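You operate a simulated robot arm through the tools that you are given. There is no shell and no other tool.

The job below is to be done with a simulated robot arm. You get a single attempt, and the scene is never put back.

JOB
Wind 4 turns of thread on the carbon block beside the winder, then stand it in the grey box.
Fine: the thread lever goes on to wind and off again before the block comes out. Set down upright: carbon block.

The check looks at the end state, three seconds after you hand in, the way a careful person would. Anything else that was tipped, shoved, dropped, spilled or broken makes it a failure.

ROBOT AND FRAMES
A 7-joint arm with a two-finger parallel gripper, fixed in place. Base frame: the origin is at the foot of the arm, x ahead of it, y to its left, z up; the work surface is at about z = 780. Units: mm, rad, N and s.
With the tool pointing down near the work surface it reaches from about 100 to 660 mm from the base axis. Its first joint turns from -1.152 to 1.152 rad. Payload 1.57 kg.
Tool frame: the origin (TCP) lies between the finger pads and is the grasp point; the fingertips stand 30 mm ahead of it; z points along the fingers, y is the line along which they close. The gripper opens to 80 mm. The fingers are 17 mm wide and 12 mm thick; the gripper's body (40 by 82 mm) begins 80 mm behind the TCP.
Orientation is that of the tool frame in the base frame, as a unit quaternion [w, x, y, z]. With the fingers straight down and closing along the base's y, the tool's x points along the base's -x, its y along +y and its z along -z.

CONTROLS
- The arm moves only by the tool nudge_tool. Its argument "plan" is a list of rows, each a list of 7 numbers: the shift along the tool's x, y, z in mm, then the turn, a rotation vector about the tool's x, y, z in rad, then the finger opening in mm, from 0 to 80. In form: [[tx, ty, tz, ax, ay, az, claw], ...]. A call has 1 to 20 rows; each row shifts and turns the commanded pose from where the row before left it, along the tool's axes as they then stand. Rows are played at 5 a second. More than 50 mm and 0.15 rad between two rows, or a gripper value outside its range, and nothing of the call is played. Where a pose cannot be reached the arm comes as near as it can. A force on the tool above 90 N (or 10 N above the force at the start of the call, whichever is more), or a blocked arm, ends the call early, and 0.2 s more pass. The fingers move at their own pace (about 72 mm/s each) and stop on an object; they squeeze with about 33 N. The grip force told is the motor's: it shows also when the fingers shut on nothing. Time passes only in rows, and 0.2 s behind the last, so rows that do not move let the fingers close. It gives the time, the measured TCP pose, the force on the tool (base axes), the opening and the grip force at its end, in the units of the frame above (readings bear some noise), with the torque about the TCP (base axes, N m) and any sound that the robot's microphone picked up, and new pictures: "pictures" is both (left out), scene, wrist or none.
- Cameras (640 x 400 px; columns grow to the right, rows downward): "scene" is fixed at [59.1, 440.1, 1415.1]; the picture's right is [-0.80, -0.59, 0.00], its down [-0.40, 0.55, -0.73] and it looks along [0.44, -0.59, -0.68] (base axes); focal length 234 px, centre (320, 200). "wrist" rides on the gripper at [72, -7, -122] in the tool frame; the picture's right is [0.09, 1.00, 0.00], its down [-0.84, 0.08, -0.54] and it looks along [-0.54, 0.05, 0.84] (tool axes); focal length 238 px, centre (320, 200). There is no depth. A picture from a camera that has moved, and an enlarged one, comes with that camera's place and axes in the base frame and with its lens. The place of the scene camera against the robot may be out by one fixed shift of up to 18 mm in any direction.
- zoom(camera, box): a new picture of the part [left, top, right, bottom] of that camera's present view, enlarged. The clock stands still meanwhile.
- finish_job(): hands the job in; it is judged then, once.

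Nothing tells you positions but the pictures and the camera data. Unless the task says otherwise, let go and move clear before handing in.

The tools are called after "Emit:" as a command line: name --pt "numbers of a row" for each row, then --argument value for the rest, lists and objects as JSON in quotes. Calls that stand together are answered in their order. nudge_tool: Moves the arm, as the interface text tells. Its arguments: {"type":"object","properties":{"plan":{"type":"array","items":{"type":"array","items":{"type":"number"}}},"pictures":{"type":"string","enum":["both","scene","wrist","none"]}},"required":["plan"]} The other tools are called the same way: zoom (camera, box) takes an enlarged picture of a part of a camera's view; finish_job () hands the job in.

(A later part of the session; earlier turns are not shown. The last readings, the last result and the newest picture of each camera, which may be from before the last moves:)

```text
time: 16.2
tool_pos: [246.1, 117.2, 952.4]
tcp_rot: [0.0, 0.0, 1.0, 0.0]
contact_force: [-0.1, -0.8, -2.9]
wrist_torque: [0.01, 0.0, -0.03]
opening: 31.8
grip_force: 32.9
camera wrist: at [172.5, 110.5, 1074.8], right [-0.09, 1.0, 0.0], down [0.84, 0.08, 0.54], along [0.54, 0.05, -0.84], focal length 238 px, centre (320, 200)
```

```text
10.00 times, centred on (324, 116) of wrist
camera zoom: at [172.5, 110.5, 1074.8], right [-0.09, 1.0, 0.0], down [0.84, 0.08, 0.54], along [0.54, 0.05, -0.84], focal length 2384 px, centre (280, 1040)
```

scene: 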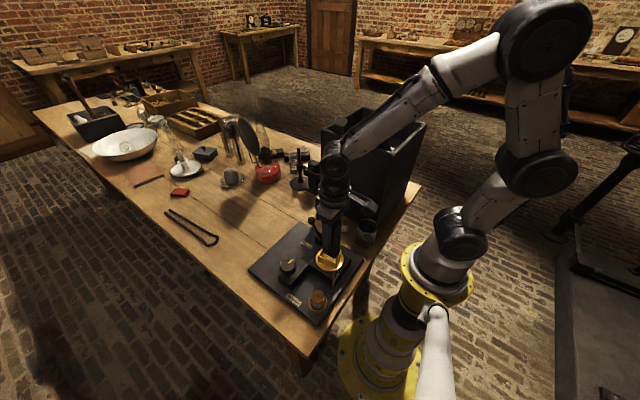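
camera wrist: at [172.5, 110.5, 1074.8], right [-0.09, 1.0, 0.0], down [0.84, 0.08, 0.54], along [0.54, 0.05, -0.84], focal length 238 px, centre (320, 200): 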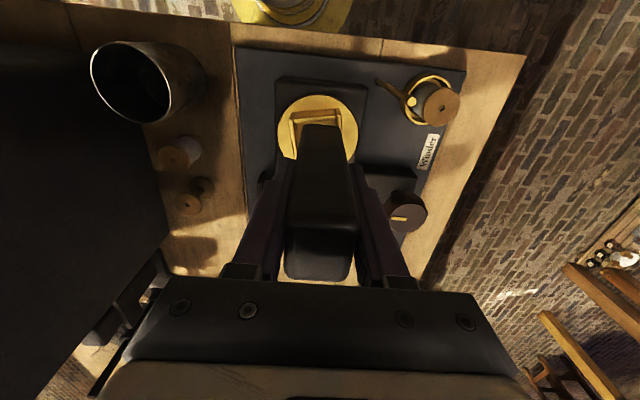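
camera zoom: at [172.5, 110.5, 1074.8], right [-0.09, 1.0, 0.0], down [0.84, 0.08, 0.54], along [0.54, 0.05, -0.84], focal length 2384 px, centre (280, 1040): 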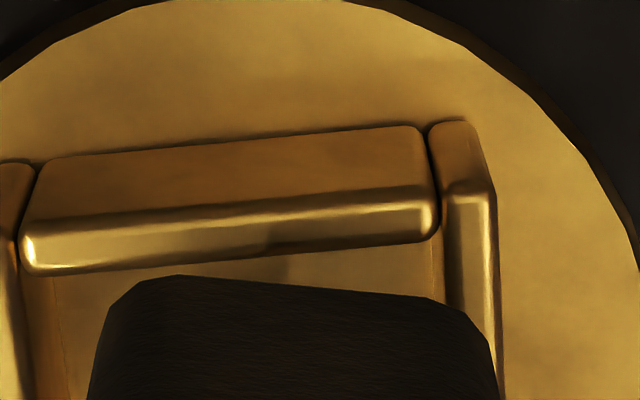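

Touching the rim turned the turntable by about +0.2 rad and slid the block up a little in the grip. So the turntable turns freely, and I now have to match its new angle. I'll take detailed zooms to measure the turntable's yaw and whether the block is tilted in the grip.

Emit:
zoom --camera "scene" --box '[318, 200, 366, 264]'

Emit:
zoom --camera "wrist" --box '[268, 84, 372, 149]'

Emit:
zoom --camera "wrist" --box '[360, 130, 456, 240]'

```text
6.25 times, centred on (342, 232) of scene
camera zoom: at [59.2, 440.2, 1415.1], right [-0.8, -0.59, 0.0], down [-0.4, 0.55, -0.73], along [0.44, -0.59, -0.68], focal length 1460 px, centre (182, 0)
```

zoom: 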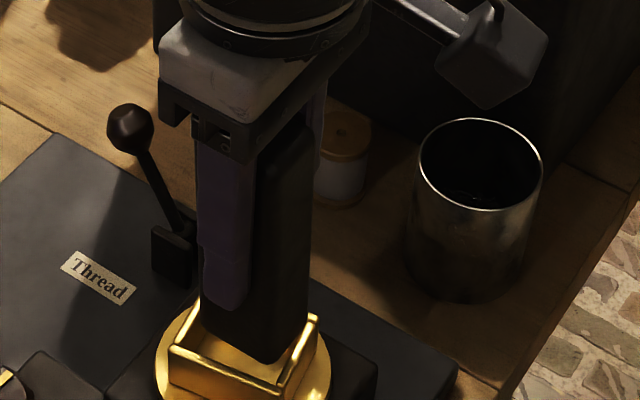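

```text
6.15 times, centred on (320, 116) of wrist
camera zoom: at [172.5, 110.5, 1074.8], right [-0.09, 1.0, 0.0], down [0.84, 0.08, 0.54], along [0.54, 0.05, -0.84], focal length 1467 px, centre (320, 714)
```

zoom: 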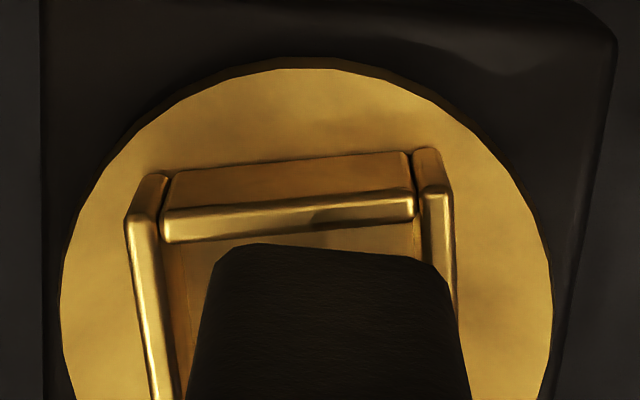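

```text
3.64 times, centred on (408, 185) of wrist
camera zoom: at [172.5, 110.5, 1074.8], right [-0.09, 1.0, 0.0], down [0.84, 0.08, 0.54], along [0.54, 0.05, -0.84], focal length 867 px, centre (0, 254)
```

zoom: 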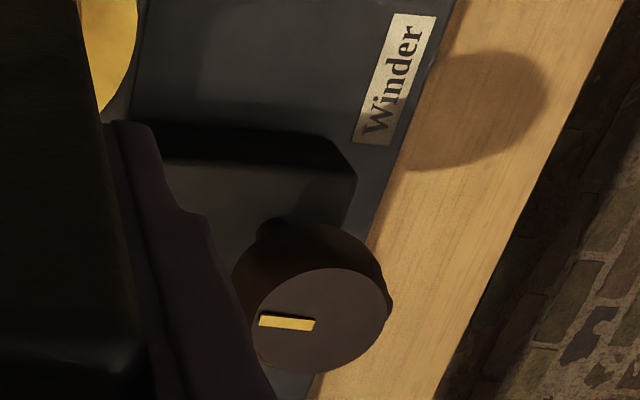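

The turntable is now yawed about +0.165 rad. The block slid up about 7 mm in the grip and pitched about 0.025 rad, which fits contact on the −x wall. I'll turn the tool to the socket's new yaw, undo the small pitch, shift about 3 mm toward +x and re-inspect.

Emit:
nudge_tool --pt "-3 -0.9 -3 0 0 0 20" --pt "0 0 0 0 0 -0.085 20" --pt "0 0 0 0 0 -0.08 20" --pt "0 0 0 0 -0.025 0 20" --pt "0 0 0 0 0 0 20" --pt "0 0 0 0 0 0 20" --pictures "wrist"

Emit:
zoom --camera "wrist" --box '[268, 84, 372, 149]'

Emit:
zoom --camera "scene" --box '[315, 235, 355, 275]'

Emit:
zoom --camera "scene" --box '[318, 200, 366, 264]'

```text
time: 17.6
tool_pos: [248.2, 116.1, 954.6]
tcp_rot: [0.012, -0.083, 0.996, 0.0]
contact_force: [0.6, -0.3, -3.1]
wrist_torque: [0.02, -0.01, -0.01]
opening: 31.9
grip_force: 32.9
camera wrist: at [174.8, 97.4, 1075.8], right [-0.25, 0.97, 0.0], down [0.8, 0.21, 0.56], along [0.54, 0.14, -0.83], focal length 238 px, centre (320, 200)
```

wrist: 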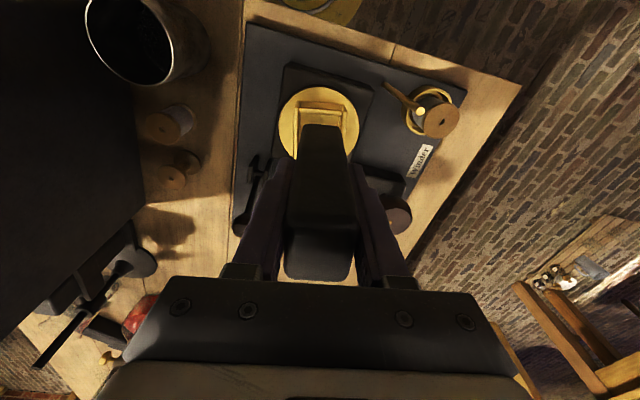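

```text
6.15 times, centred on (320, 116) of wrist
camera zoom: at [174.8, 97.4, 1075.8], right [-0.25, 0.97, 0.0], down [0.8, 0.21, 0.56], along [0.54, 0.14, -0.83], focal length 1467 px, centre (320, 714)
```

zoom: 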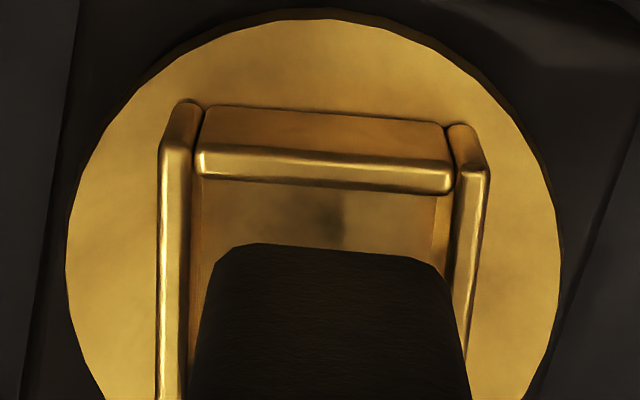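

```text
10.00 times, centred on (335, 255) of scene
camera zoom: at [59.2, 440.2, 1415.1], right [-0.8, -0.59, 0.0], down [-0.4, 0.55, -0.73], along [0.44, -0.59, -0.68], focal length 2336 px, centre (170, -350)
```

zoom: 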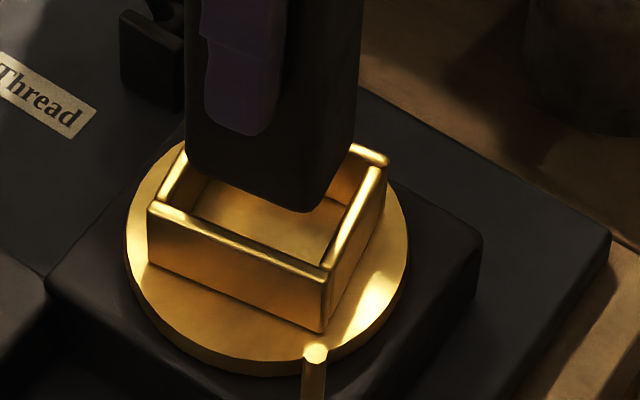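

```text
6.25 times, centred on (342, 232) of scene
camera zoom: at [59.2, 440.2, 1415.1], right [-0.8, -0.59, 0.0], down [-0.4, 0.55, -0.73], along [0.44, -0.59, -0.68], focal length 1460 px, centre (182, 0)
```

zoom: 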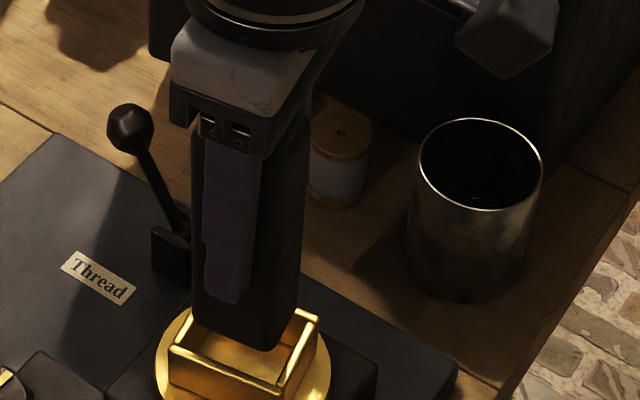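

The tool yaw now matches the socket to within about 0.01 rad and y looks centred. I'll shift 0.8 mm more toward +x and lower to about rim level, then read force and torque before going further.

Emit:
nudge_tool --pt "-0.8 -0.3 3 0 0 0 20" --pt "0 0 3 0 0 0 20" --pt "0 0 2 0 0 0 20" --pt "0 0 2 0 0 0 20" --pt "0 0 2 0 0 0 20" --pt "0 0 0 0 0 0 20" --pictures "wrist"

Emit:
zoom --camera "wrist" --box '[268, 84, 372, 149]'

Emit:
zoom --camera "scene" --box '[315, 235, 355, 275]'

```text
time: 19.0
tool_pos: [249.3, 114.8, 943.3]
tcp_rot: [0.012, -0.082, 0.997, 0.001]
contact_force: [1.1, 0.0, -3.4]
wrist_torque: [-0.02, 0.02, 0.01]
opening: 31.8
grip_force: 33.1
camera wrist: at [176.2, 96.3, 1063.2], right [-0.25, 0.97, 0.0], down [0.8, 0.21, 0.56], along [0.54, 0.14, -0.83], focal length 238 px, centre (320, 200)
```

wrist: 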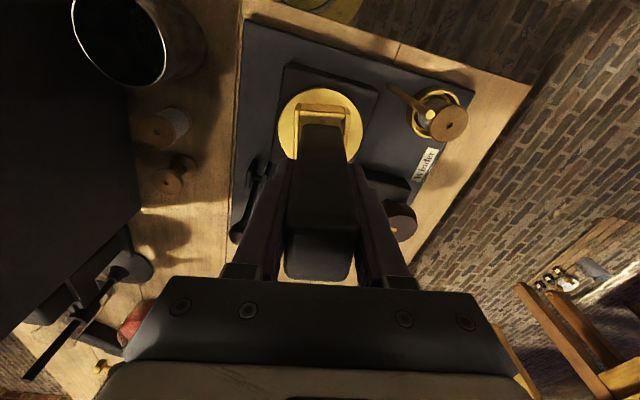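

```text
6.15 times, centred on (320, 116) of wrist
camera zoom: at [176.2, 96.3, 1063.2], right [-0.25, 0.97, 0.0], down [0.8, 0.21, 0.56], along [0.54, 0.14, -0.83], focal length 1467 px, centre (320, 714)
```

zoom: 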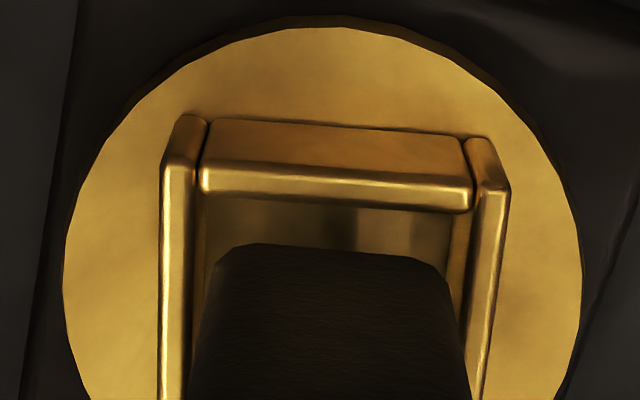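

```text
10.00 times, centred on (335, 255) of scene
camera zoom: at [59.2, 440.2, 1415.1], right [-0.8, -0.59, 0.0], down [-0.4, 0.55, -0.73], along [0.44, -0.59, -0.68], focal length 2336 px, centre (170, -350)
```

zoom: 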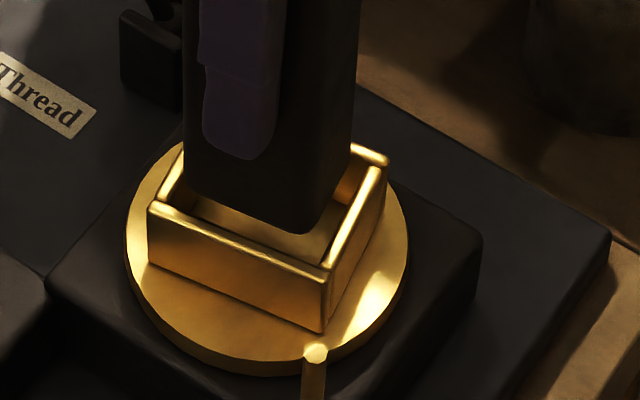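

No contact yet, and the block looks centred between the socket walls. I'll keep lowering in small steps.

Emit:
nudge_tool --pt "0 0 1.5 0 0 0 20" --pt "0 0 1.5 0 0 0 20" --pt "0 0 1.5 0 0 0 20" --pt "0 0 1.5 0 0 0 20" --pt "0 0 0 0 0 0 20" --pictures "wrist"

Emit:
zoom --camera "wrist" --box '[268, 84, 372, 149]'

Emit:
zoom --camera "scene" --box '[315, 235, 355, 275]'

```text
time: 20.2
tool_pos: [248.9, 114.4, 937.1]
tcp_rot: [0.013, -0.082, 0.997, 0.001]
contact_force: [0.3, -0.2, -3.1]
wrist_torque: [0.0, 0.0, 0.01]
opening: 31.9
grip_force: 32.8
camera wrist: at [176.1, 95.9, 1057.6], right [-0.25, 0.97, 0.0], down [0.8, 0.21, 0.56], along [0.54, 0.14, -0.83], focal length 238 px, centre (320, 200)
```

wrist: 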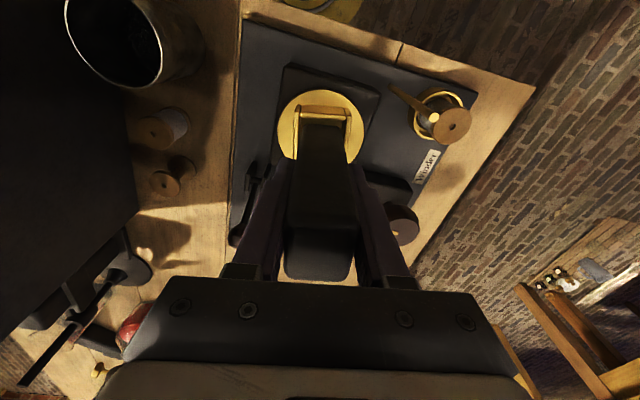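

```text
6.15 times, centred on (320, 116) of wrist
camera zoom: at [176.1, 95.9, 1057.6], right [-0.25, 0.97, 0.0], down [0.8, 0.21, 0.56], along [0.54, 0.14, -0.83], focal length 1467 px, centre (320, 714)
```

zoom: 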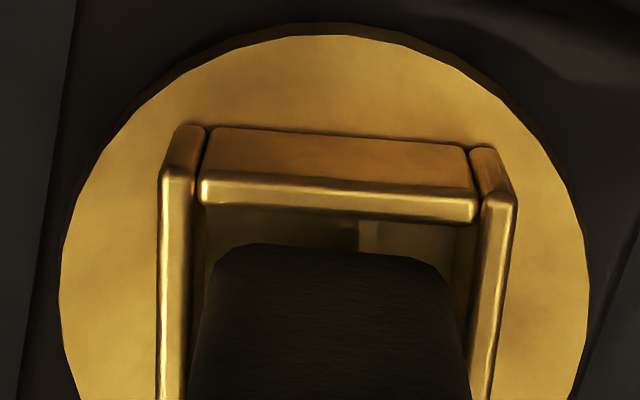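

```text
10.00 times, centred on (335, 255) of scene
camera zoom: at [59.2, 440.2, 1415.1], right [-0.8, -0.59, 0.0], down [-0.4, 0.55, -0.73], along [0.44, -0.59, -0.68], focal length 2336 px, centre (170, -350)
```

zoom: 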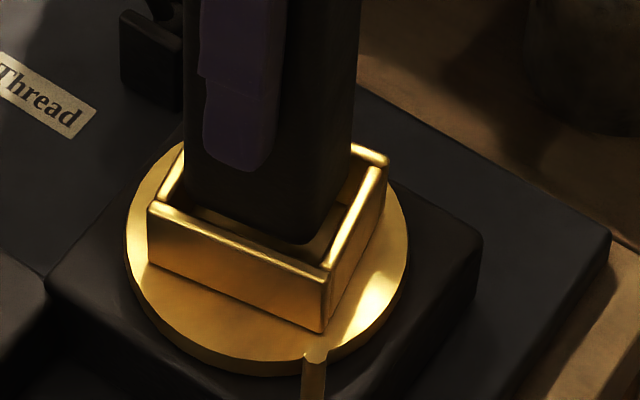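

It's still free of contact and entering the socket evenly. I'll continue down in 2 mm steps.

Emit:
nudge_tool --pt "0 0 2 0 0 0 20" --pt "0 0 2 0 0 0 20" --pt "0 0 2 0 0 0 20" --pt "0 0 2 0 0 0 20" --pt "0 0 2 0 0 0 20" --pt "0 0 0 0 0 0 20" --pictures "wrist"

Emit:
zoom --camera "wrist" --box '[268, 84, 372, 149]'

Emit:
zoom --camera "scene" --box '[315, 235, 355, 275]'

```text
time: 21.6
tool_pos: [249.8, 115.0, 926.6]
tcp_rot: [0.012, -0.082, 0.997, 0.001]
contact_force: [-0.1, 1.1, -2.6]
wrist_torque: [-0.01, 0.04, 0.01]
opening: 31.8
grip_force: 33.0
camera wrist: at [175.9, 96.5, 1047.3], right [-0.25, 0.97, 0.0], down [0.8, 0.21, 0.56], along [0.54, 0.14, -0.83], focal length 238 px, centre (320, 200)
```

wrist: 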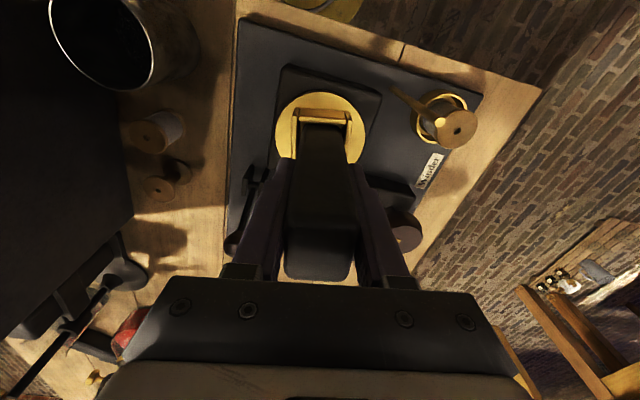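

```text
6.15 times, centred on (320, 116) of wrist
camera zoom: at [175.9, 96.5, 1047.3], right [-0.25, 0.97, 0.0], down [0.8, 0.21, 0.56], along [0.54, 0.14, -0.83], focal length 1467 px, centre (320, 714)
```

zoom: 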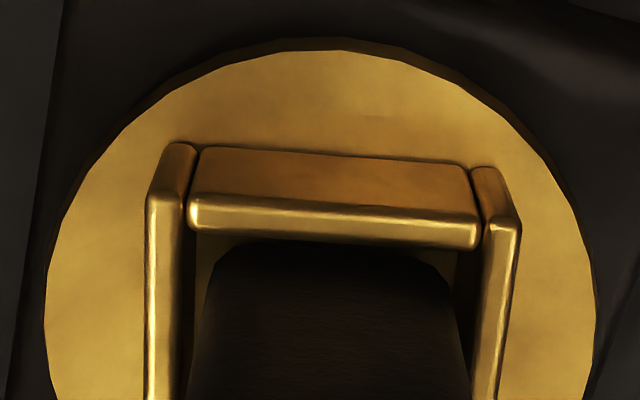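

```text
10.00 times, centred on (335, 255) of scene
camera zoom: at [59.2, 440.2, 1415.1], right [-0.8, -0.59, 0.0], down [-0.4, 0.55, -0.73], along [0.44, -0.59, -0.68], focal length 2336 px, centre (170, -350)
```

zoom: 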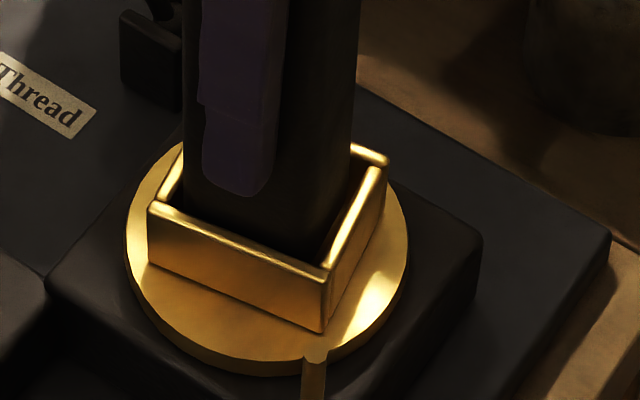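

The block is now inside the socket with no side force. I'll lower until it touches the floor.

Emit:
nudge_tool --pt "0 0 2 0 0 0 20" --pt "0 0 2 0 0 0 20" --pt "0 0 2 0 0 0 20" --pt "0 0 2 0 0 0 20" --pt "0 0 1 0 0 0 20" --pt "0 0 0 0 0 0 20" --pictures "none"

```text
time: 23.0
tool_pos: [249.9, 114.8, 917.0]
tcp_rot: [0.012, -0.082, 0.997, 0.0]
contact_force: [-0.3, 0.3, -2.7]
wrist_torque: [0.01, -0.03, 0.0]
opening: 31.9
grip_force: 32.5
```

No floor contact yet at TCP z 917. I'll continue in small steps; the fingertips are still well above the rim.

Emit:
nudge_tool --pt "0 0 1.5 0 0 0 20" --pt "0 0 1.5 0 0 0 20" --pt "0 0 1.5 0 0 0 20" --pt "0 0 1.5 0 0 0 20" --pt "0 0 0 0 0 0 20" --pictures "both"

Emit:
zoom --camera "scene" --box '[315, 225, 355, 275]'

Emit:
zoom --camera "wrist" --box '[268, 84, 372, 149]'

```text
time: 24.2
tool_pos: [251.6, 115.8, 912.7]
tcp_rot: [0.015, -0.082, 0.996, 0.002]
contact_force: [-4.4, -5.4, 25.3]
wrist_torque: [-0.25, -0.37, 0.0]
opening: 32.0
grip_force: 32.9
camera wrist: at [177.1, 97.3, 1033.1], right [-0.25, 0.97, 0.0], down [0.8, 0.21, 0.57], along [0.55, 0.14, -0.82], focal length 238 px, centre (320, 200)
```

scene: 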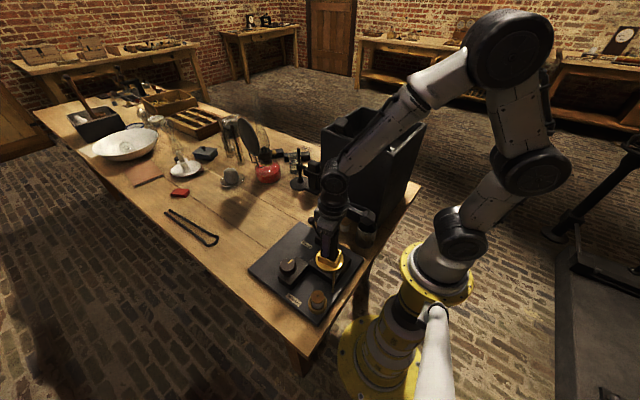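
wrist: 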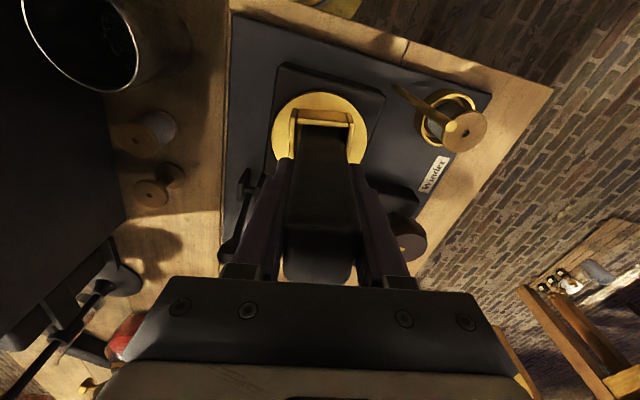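

```text
8.00 times, centred on (335, 250) of scene
camera zoom: at [58.8, 439.9, 1415.2], right [-0.8, -0.59, 0.0], down [-0.4, 0.55, -0.73], along [0.44, -0.59, -0.68], focal length 1869 px, centre (200, -200)
```

zoom: 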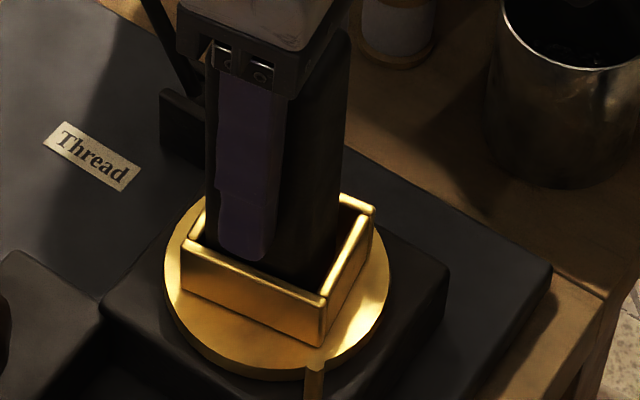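

```text
6.15 times, centred on (320, 116) of wrist
camera zoom: at [177.1, 97.3, 1033.1], right [-0.25, 0.97, 0.0], down [0.8, 0.21, 0.57], along [0.55, 0.14, -0.82], focal length 1467 px, centre (320, 714)
```

zoom: 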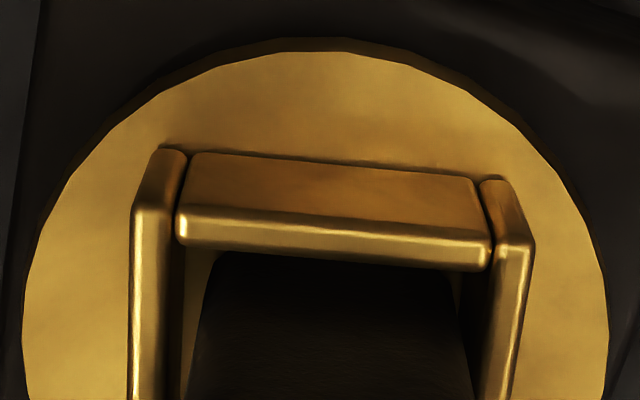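

The floor is reached: 25 N up at TCP z 912.7, with the fingertips about 10 mm above the rim. I'll relieve the press slightly, open, and rise clear of the block.

Emit:
nudge_tool --pt "0 0 -1 0 0 0 20" --pt "0 0 -0.5 0 0 0 40" --pt "0 0 0 0 0 0 60" --pt "0 0 0 0 0 0 70" --pt "0 0 0 0 0 0 70" --pictures "both"

Emit:
zoom --camera "scene" --box '[305, 215, 365, 275]'

Emit:
zoom --camera "wrist" --box '[256, 84, 384, 284]'

```text
time: 25.4
tool_pos: [249.9, 116.1, 912.8]
tcp_rot: [0.013, -0.082, 0.997, 0.001]
contact_force: [0.7, -1.2, -0.9]
wrist_torque: [0.02, -0.01, 0.02]
opening: 70.2
grip_force: 0.1
camera wrist: at [176.7, 97.3, 1034.4], right [-0.25, 0.97, 0.0], down [0.8, 0.21, 0.56], along [0.54, 0.14, -0.83], focal length 238 px, centre (320, 200)
```

scene: 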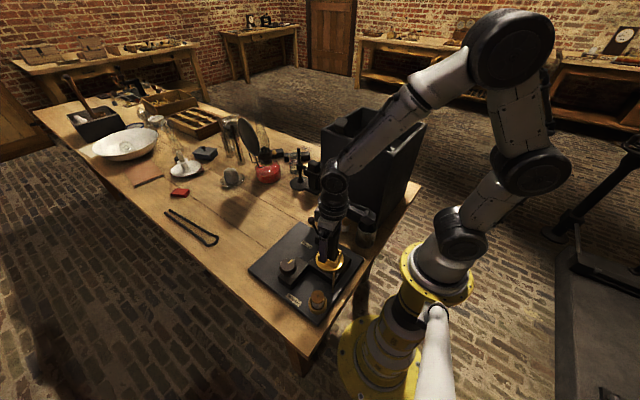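
wrist: 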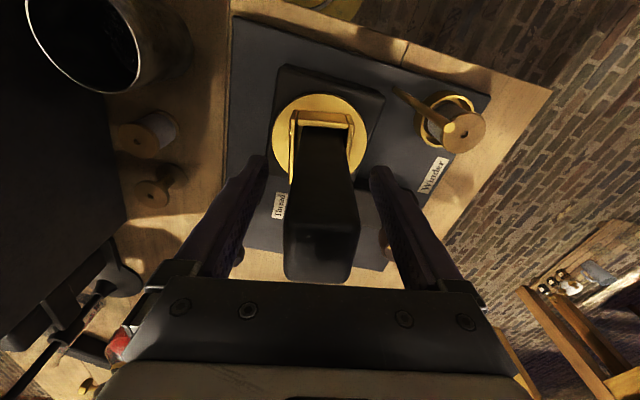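

```text
6.67 times, centred on (335, 245) of scene
camera zoom: at [59.1, 440.1, 1415.1], right [-0.8, -0.59, 0.0], down [-0.4, 0.55, -0.73], along [0.44, -0.59, -0.68], focal length 1558 px, centre (220, -100)
```

zoom: 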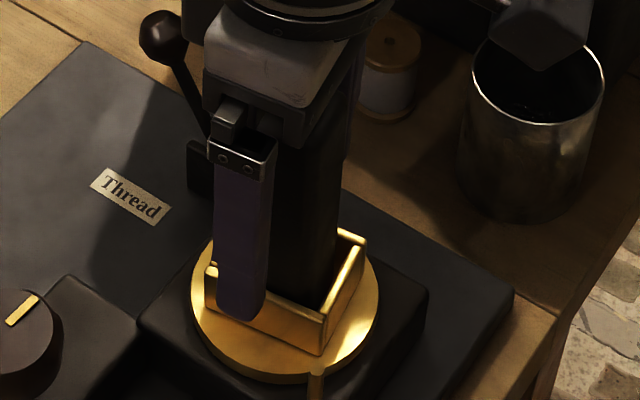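

```text
2.00 times, centred on (320, 184) of wrist
camera zoom: at [176.7, 97.3, 1034.4], right [-0.25, 0.97, 0.0], down [0.8, 0.21, 0.56], along [0.54, 0.14, -0.83], focal length 477 px, centre (320, 232)
```

zoom: 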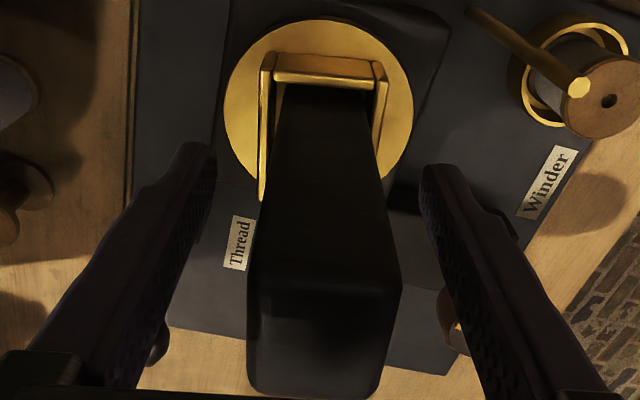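

The block is released and standing in the socket. I'll rise clear and straighten the tool, then inspect the lever, knob and seated block.

Emit:
nudge_tool --pt "0 0 -20 0 0 0 76" --pt "0 0 -30 0 0 0 76" --pt "0 0 -40 0 0 0 76" --pt "0 0 -40 0 0 0 76" --pt "0 0 -20 0 0 0 76" --pt "0 0 0 0 0.025 0 76" --pt "0 0 0 0 0 0.08 76" --pt "0 0 0 0 0 0.085 76" --pt "0 0 0 0 0 0 76" --pictures "both"

Emit:
zoom --camera "scene" --box '[270, 220, 370, 310]'

Emit:
zoom --camera "wrist" --box '[260, 60, 440, 180]'

Emit:
zoom --camera "scene" --box '[276, 250, 306, 280]'

```text
time: 27.4
tool_pos: [247.1, 113.9, 1063.5]
tcp_rot: [0.0, 0.001, 1.0, 0.0]
contact_force: [-0.9, 1.2, -0.4]
wrist_torque: [-0.01, 0.01, 0.02]
opening: 75.8
grip_force: 0.1
camera wrist: at [173.9, 108.1, 1186.7], right [-0.09, 1.0, 0.0], down [0.84, 0.08, 0.54], along [0.54, 0.05, -0.84], focal length 238 px, centre (320, 200)
```

scene: 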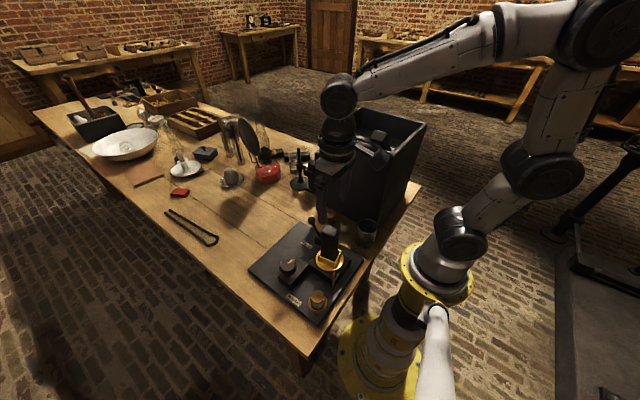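
wrist: 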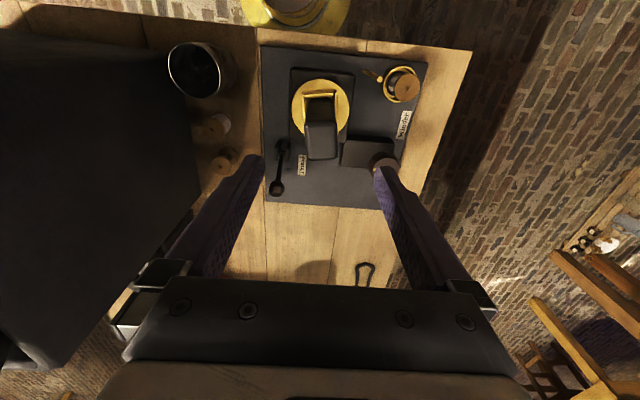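

```text
4.44 times, centred on (320, 265) of scene
camera zoom: at [59.1, 440.1, 1415.1], right [-0.8, -0.59, 0.0], down [-0.4, 0.55, -0.73], along [0.44, -0.59, -0.68], focal length 1038 px, centre (320, -89)
```

zoom: 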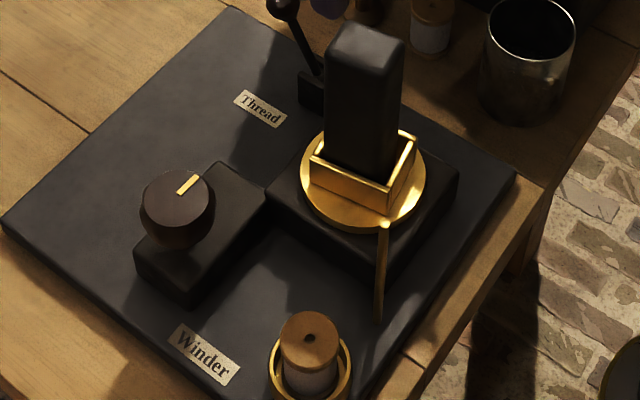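

```text
3.33 times, centred on (350, 120) of wrist
camera zoom: at [173.9, 108.1, 1186.7], right [-0.09, 1.0, 0.0], down [0.84, 0.08, 0.54], along [0.54, 0.05, -0.84], focal length 794 px, centre (220, 467)
```

zoom: 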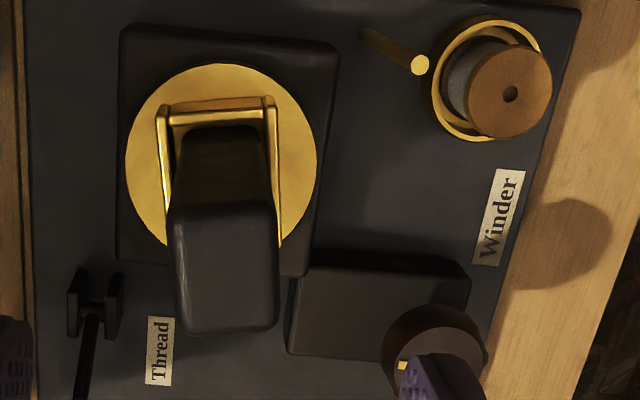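

```text
13.33 times, centred on (291, 265) of scene
camera zoom: at [59.1, 440.1, 1415.1], right [-0.8, -0.59, 0.0], down [-0.4, 0.55, -0.73], along [0.44, -0.59, -0.68], focal length 3115 px, centre (707, -667)
```

zoom: 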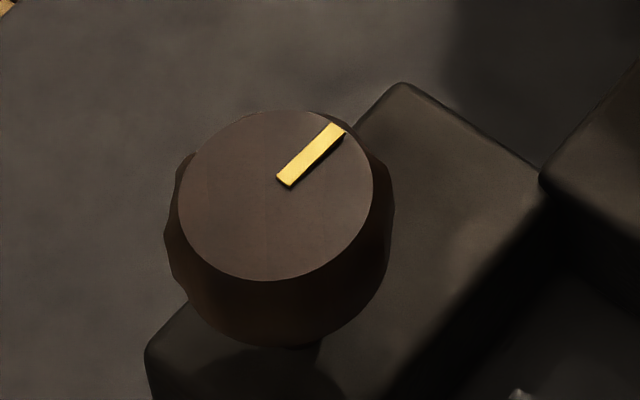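

The block stands upright in the socket, and the knob's mark points toward −y. The knob didn't turn when the turntable did. I'll go over the knob at about (315, 215) to look at it closely; the lever stays off for now.

Emit:
nudge_tool --pt "-17 25 0 0 0 0 80" --pt "-17 25 0 0 0 0 80" --pt "-17 25 0 0 0 0 80" --pt "-17 25 0 0 0 0 80" --pt "0 0 25 0 0 0 80" --pt "0 0 25 0 0 0 80" --pt "0 0 0 0 0 0 80" --pt "0 0 0 0 0 0 80" --pictures "both"

Emit:
zoom --camera "wrist" --box '[256, 60, 384, 140]'

Emit:
zoom --camera "wrist" --box '[120, 60, 280, 180]'

```text
time: 29.2
tool_pos: [313.8, 213.4, 1012.9]
tcp_rot: [0.0, -0.001, 1.0, 0.0]
contact_force: [-0.2, 0.2, -0.7]
wrist_torque: [0.01, 0.0, 0.01]
opening: 80.1
grip_force: 0.1
camera wrist: at [241.5, 207.4, 1136.1], right [-0.09, 1.0, 0.0], down [0.84, 0.08, 0.54], along [0.54, 0.05, -0.84], focal length 238 px, centre (320, 200)
```

scene: 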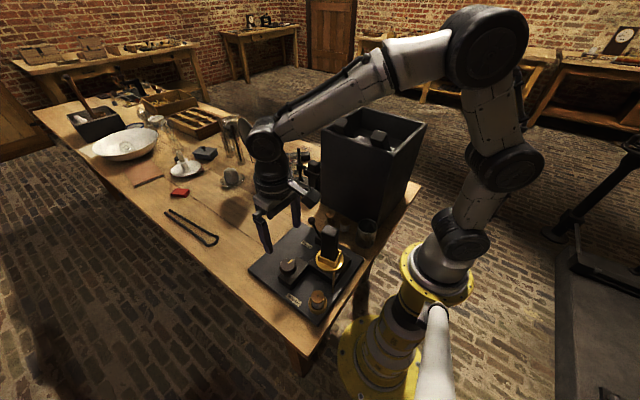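
wrist: 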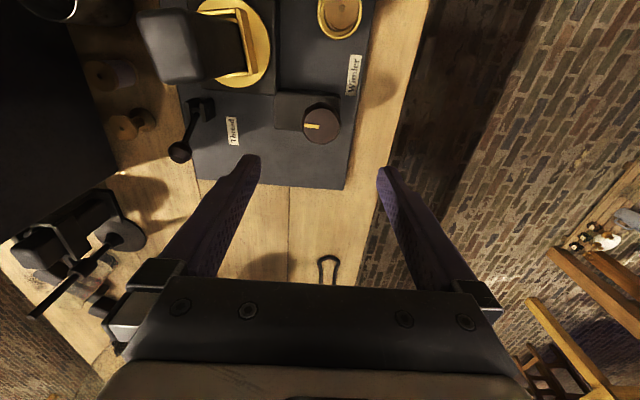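

```text
5.00 times, centred on (320, 100) of wrist
camera zoom: at [241.5, 207.4, 1136.1], right [-0.09, 1.0, 0.0], down [0.84, 0.08, 0.54], along [0.54, 0.05, -0.84], focal length 1192 px, centre (320, 700)
```

zoom: 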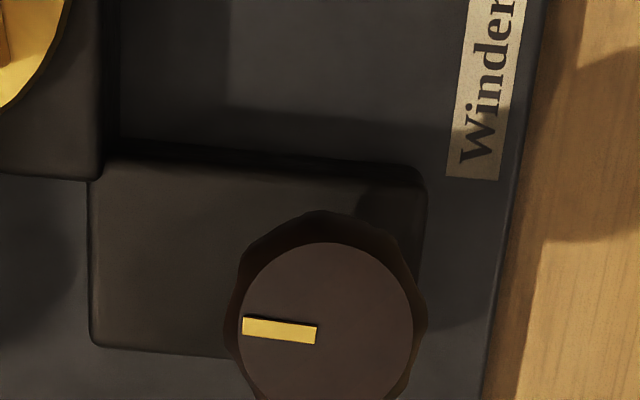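

```text
3.33 times, centred on (200, 120) of wrist
camera zoom: at [241.5, 207.4, 1136.1], right [-0.09, 1.0, 0.0], down [0.84, 0.08, 0.54], along [0.54, 0.05, -0.84], focal length 794 px, centre (720, 467)
```

zoom: 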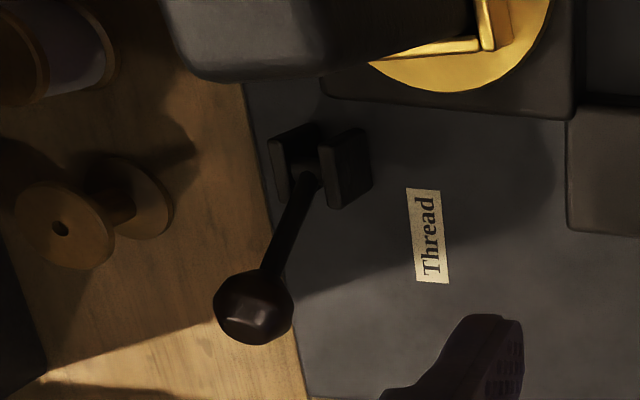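

The knob is fluted, about 46 mm across, centred near (314.5, 215) with its top near z 870. I'll come down over it with open fingers and stop with the tips about 20 mm below its top to check the fit.

Emit:
nudge_tool --pt "-0.5 1 30 0 0 0 80" --pt "0 0 35 0 0 0 80" --pt "0 0 30 0 0 0 80" --pt "0 0 20 0 0 0 80" --pt "0 0 10 0 0 0 80" --pt "0 0 0 0 0 0 80" --pt "0 0 0 0 0 0 80" --pictures "both"

Emit:
zoom --camera "wrist" --box '[240, 90, 400, 230]'

Emit:
zoom --camera "scene" --box '[260, 230, 330, 290]'

```text
time: 30.8
tool_pos: [314.3, 216.8, 887.9]
tcp_rot: [0.001, 0.0, 1.0, 0.001]
contact_force: [-0.4, 0.1, -0.1]
wrist_torque: [0.02, 0.03, -0.06]
opening: 79.7
grip_force: 0.1
camera wrist: at [241.2, 209.9, 1010.5], right [-0.09, 1.0, 0.0], down [0.84, 0.08, 0.54], along [0.54, 0.05, -0.84], focal length 238 px, centre (320, 200)
```

scene: 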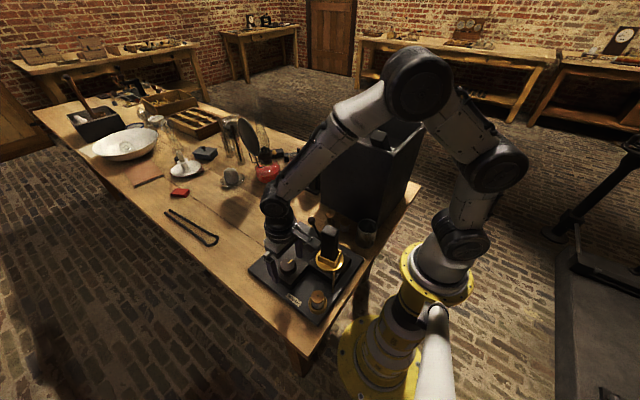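
wrist: 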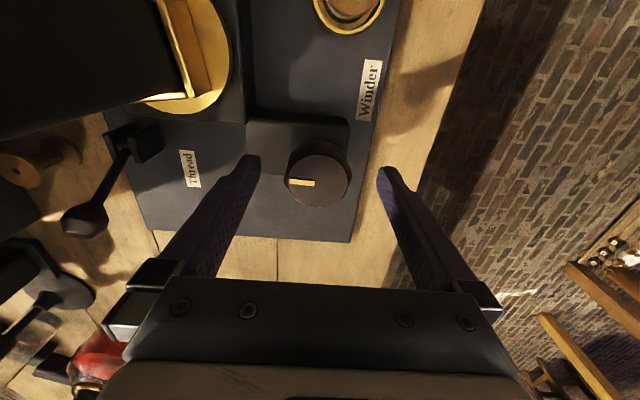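

```text
2.86 times, centred on (320, 160) of wrist
camera zoom: at [241.2, 209.9, 1010.5], right [-0.09, 1.0, 0.0], down [0.84, 0.08, 0.54], along [0.54, 0.05, -0.84], focal length 681 px, centre (320, 314)
```

zoom: 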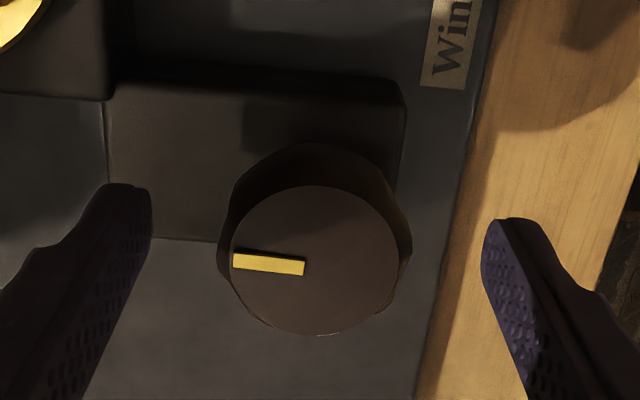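

```text
6.67 times, centred on (295, 260) of scene
camera zoom: at [59.1, 440.1, 1415.1], right [-0.8, -0.59, 0.0], down [-0.4, 0.55, -0.73], along [0.44, -0.59, -0.68], focal length 1558 px, centre (487, -200)
```

zoom: 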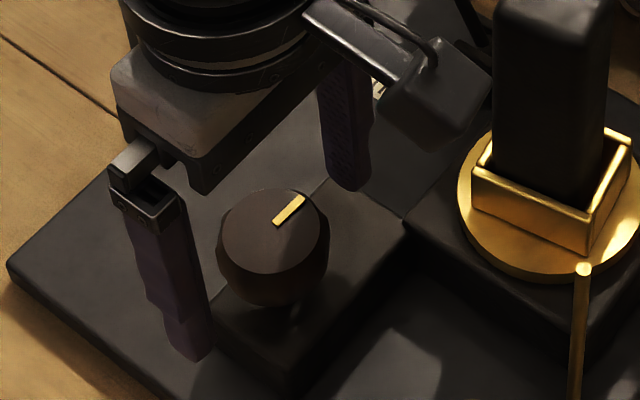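

The knob is between the fingers, with its centre about 1.5 mm toward −y of the tool. I'll correct that, lower 4 mm, and close on the knob.

Emit:
nudge_tool --pt "0 -1.4 4 0 0 0 80" --pt "0 0 0 0 0 0 60" --pt "0 0 0 0 0 0 45" --pt "0 0 0 0 0 0 30" --pt "0 0 0 0 0 0 30" --pt "0 0 0 0 0 0 30" --pictures "both"

Emit:
zoom --camera "wrist" --box '[240, 90, 400, 230]'

Emit:
zoom --camera "scene" --box '[260, 230, 330, 290]'

```text
time: 32.2
tool_pos: [313.0, 215.9, 884.8]
tcp_rot: [0.0, 0.0, 1.0, 0.0]
contact_force: [-1.7, 10.0, -5.2]
wrist_torque: [0.3, -0.06, 0.02]
opening: 43.1
grip_force: 45.2
camera wrist: at [241.1, 208.5, 1006.7], right [-0.09, 1.0, 0.0], down [0.84, 0.08, 0.54], along [0.54, 0.05, -0.84], focal length 238 px, centre (320, 200)
```

scene: 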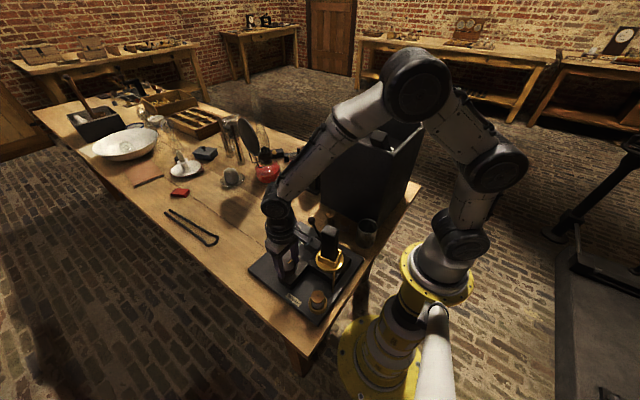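
wrist: 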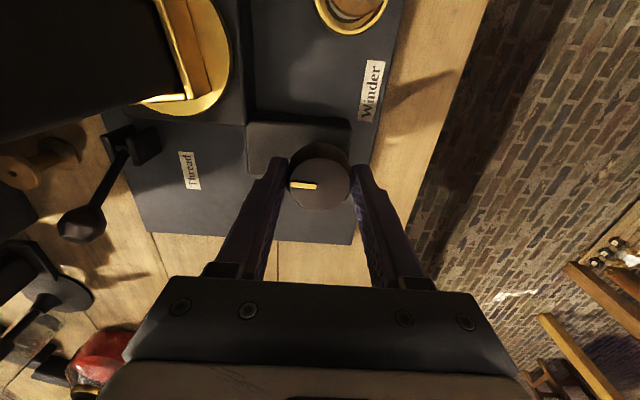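

```text
2.86 times, centred on (320, 160) of wrist
camera zoom: at [241.1, 208.5, 1006.7], right [-0.09, 1.0, 0.0], down [0.84, 0.08, 0.54], along [0.54, 0.05, -0.84], focal length 681 px, centre (320, 314)
```

zoom: 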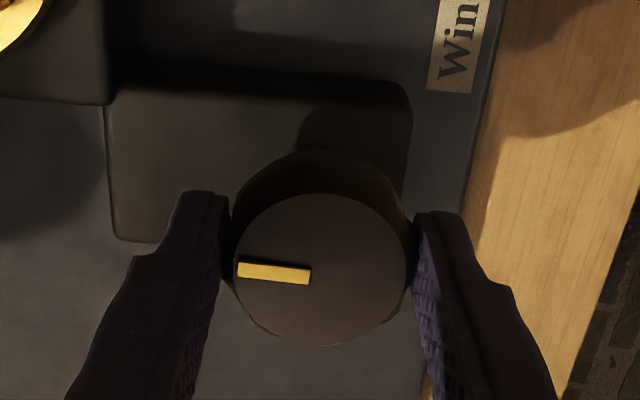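

```text
6.67 times, centred on (295, 260) of scene
camera zoom: at [59.1, 440.4, 1415.0], right [-0.8, -0.59, 0.0], down [-0.4, 0.55, -0.73], along [0.44, -0.59, -0.68], focal length 1558 px, centre (487, -200)
```

zoom: 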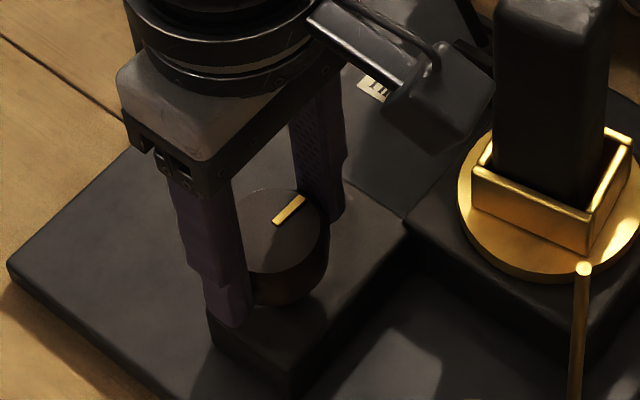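

The knob is gripped at 43 mm with a 10 N side load, so the knob centre is slightly toward +y. I'll relieve that, then turn gently about 0.3 rad clockwise from above and see what responds.

Emit:
nudge_tool --pt "0 0.9 0 0 0 0 30" --pt "0 0 0 0 0 0 30" --pt "0 0 0 0 0 0.1 30" --pt "0 0 0 0 0 0.1 30" --pt "0 0 0 0 0 0.1 30" --pt "0 0 0 0 0 0 30" --pictures "both"

Emit:
zoom --camera "wrist" --box '[240, 90, 400, 230]'

Emit:
zoom --camera "scene" --box '[280, 210, 380, 310]'

```text
time: 33.6
tool_pos: [313.5, 215.1, 884.0]
tcp_rot: [-0.001, 0.151, 0.989, 0.0]
contact_force: [-11.8, 20.2, -7.4]
wrist_torque: [0.53, -0.26, -0.02]
opening: 42.8
grip_force: 44.8
camera wrist: at [242.7, 230.7, 1006.9], right [0.21, 0.98, 0.0], down [0.82, -0.17, 0.54], along [0.53, -0.11, -0.84], focal length 238 px, centre (320, 200)
```

scene: 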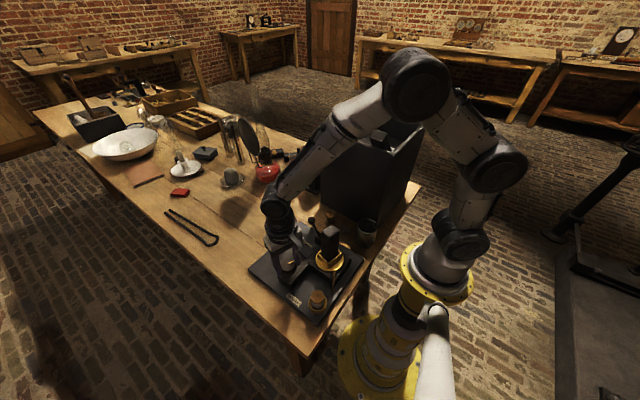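
wrist: 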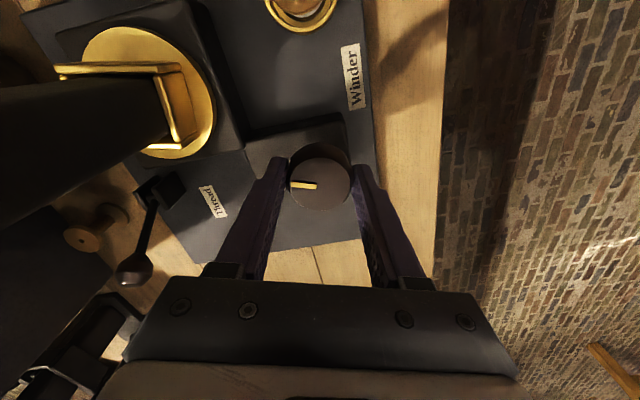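

```text
2.86 times, centred on (320, 160) of wrist
camera zoom: at [242.7, 230.7, 1006.9], right [0.21, 0.98, 0.0], down [0.82, -0.17, 0.54], along [0.53, -0.11, -0.84], focal length 681 px, centre (320, 314)
```

zoom: 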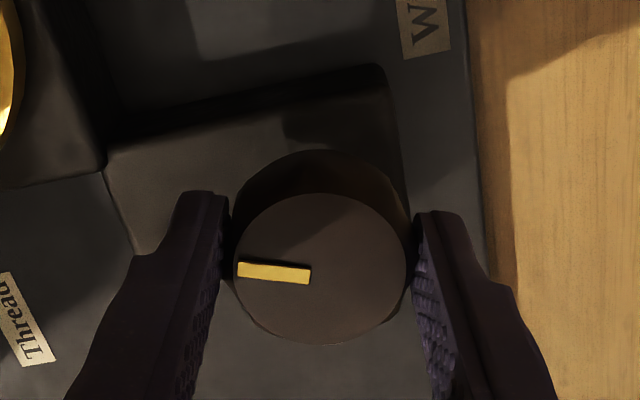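

```text
4.00 times, centred on (330, 260) of scene
camera zoom: at [58.9, 440.7, 1415.0], right [-0.8, -0.59, 0.0], down [-0.4, 0.55, -0.74], along [0.44, -0.59, -0.68], focal length 934 px, centre (280, -40)
```

zoom: 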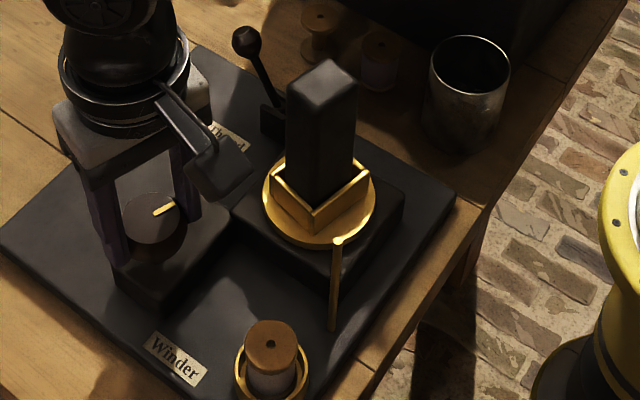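

Turning the knob turned the chuck, apparently by more than the knob moved. I'll ease the side load and wait a moment without turning, to see whether the chuck keeps moving by itself.

Emit:
nudge_tool --pt "0.8 0.8 0 0 0 0 30" --pt "0 0 0 0 0 0 30" --pt "0 0 0 0 0 0 30" --pictures "both"

Emit:
zoom --camera "scene" --box '[300, 220, 360, 280]'

Emit:
zoom --camera "wrist" --box '[40, 0, 240, 200]'

```text
time: 34.4
tool_pos: [314.3, 214.9, 884.8]
tcp_rot: [-0.002, 0.15, 0.989, -0.001]
contact_force: [-10.9, 9.4, -1.8]
wrist_torque: [0.69, 0.9, -0.01]
opening: 43.0
grip_force: 44.8
camera wrist: at [242.8, 230.8, 1006.9], right [0.21, 0.98, 0.0], down [0.82, -0.17, 0.54], along [0.53, -0.11, -0.84], focal length 238 px, centre (320, 200)
```

scene: 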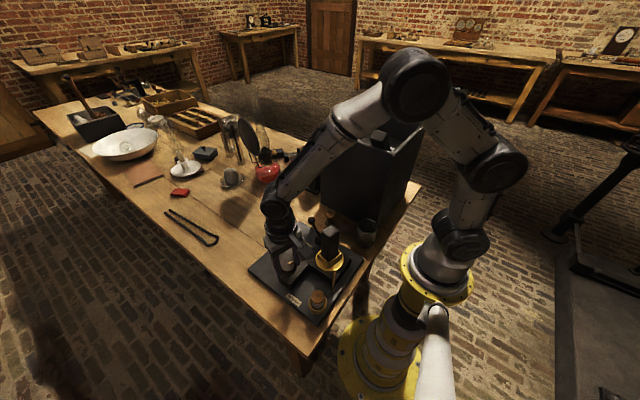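
wrist: 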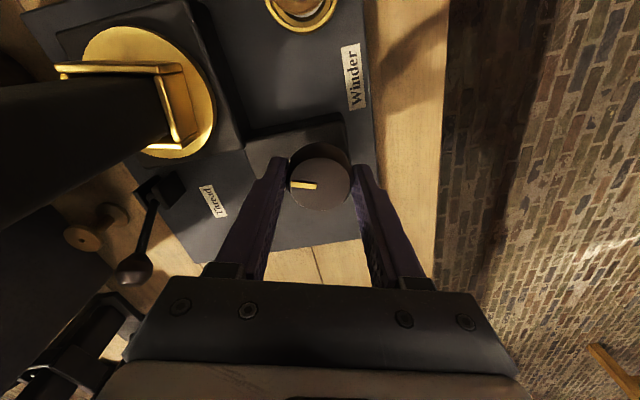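

```text
6.67 times, centred on (330, 250) of scene
camera zoom: at [58.9, 440.4, 1415.1], right [-0.8, -0.59, 0.0], down [-0.4, 0.55, -0.73], along [0.44, -0.59, -0.68], focal length 1558 px, centre (253, -133)
```

zoom: 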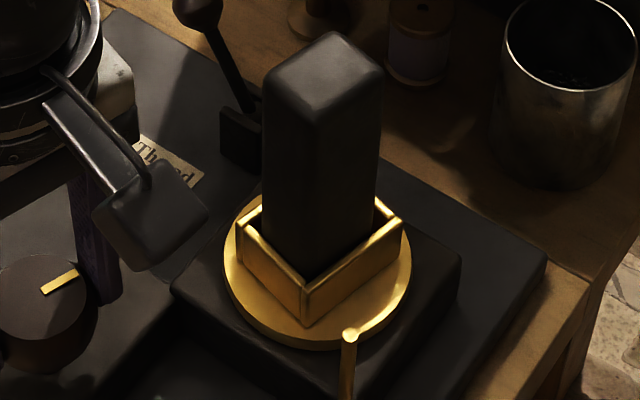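

```text
2.00 times, centred on (140, 100) of wrist
camera zoom: at [242.8, 230.8, 1006.9], right [0.21, 0.98, 0.0], down [0.82, -0.17, 0.54], along [0.53, -0.11, -0.84], focal length 477 px, centre (680, 400)
```

zoom: 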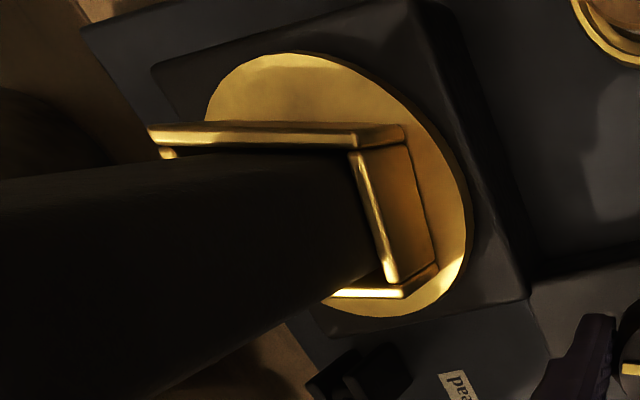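

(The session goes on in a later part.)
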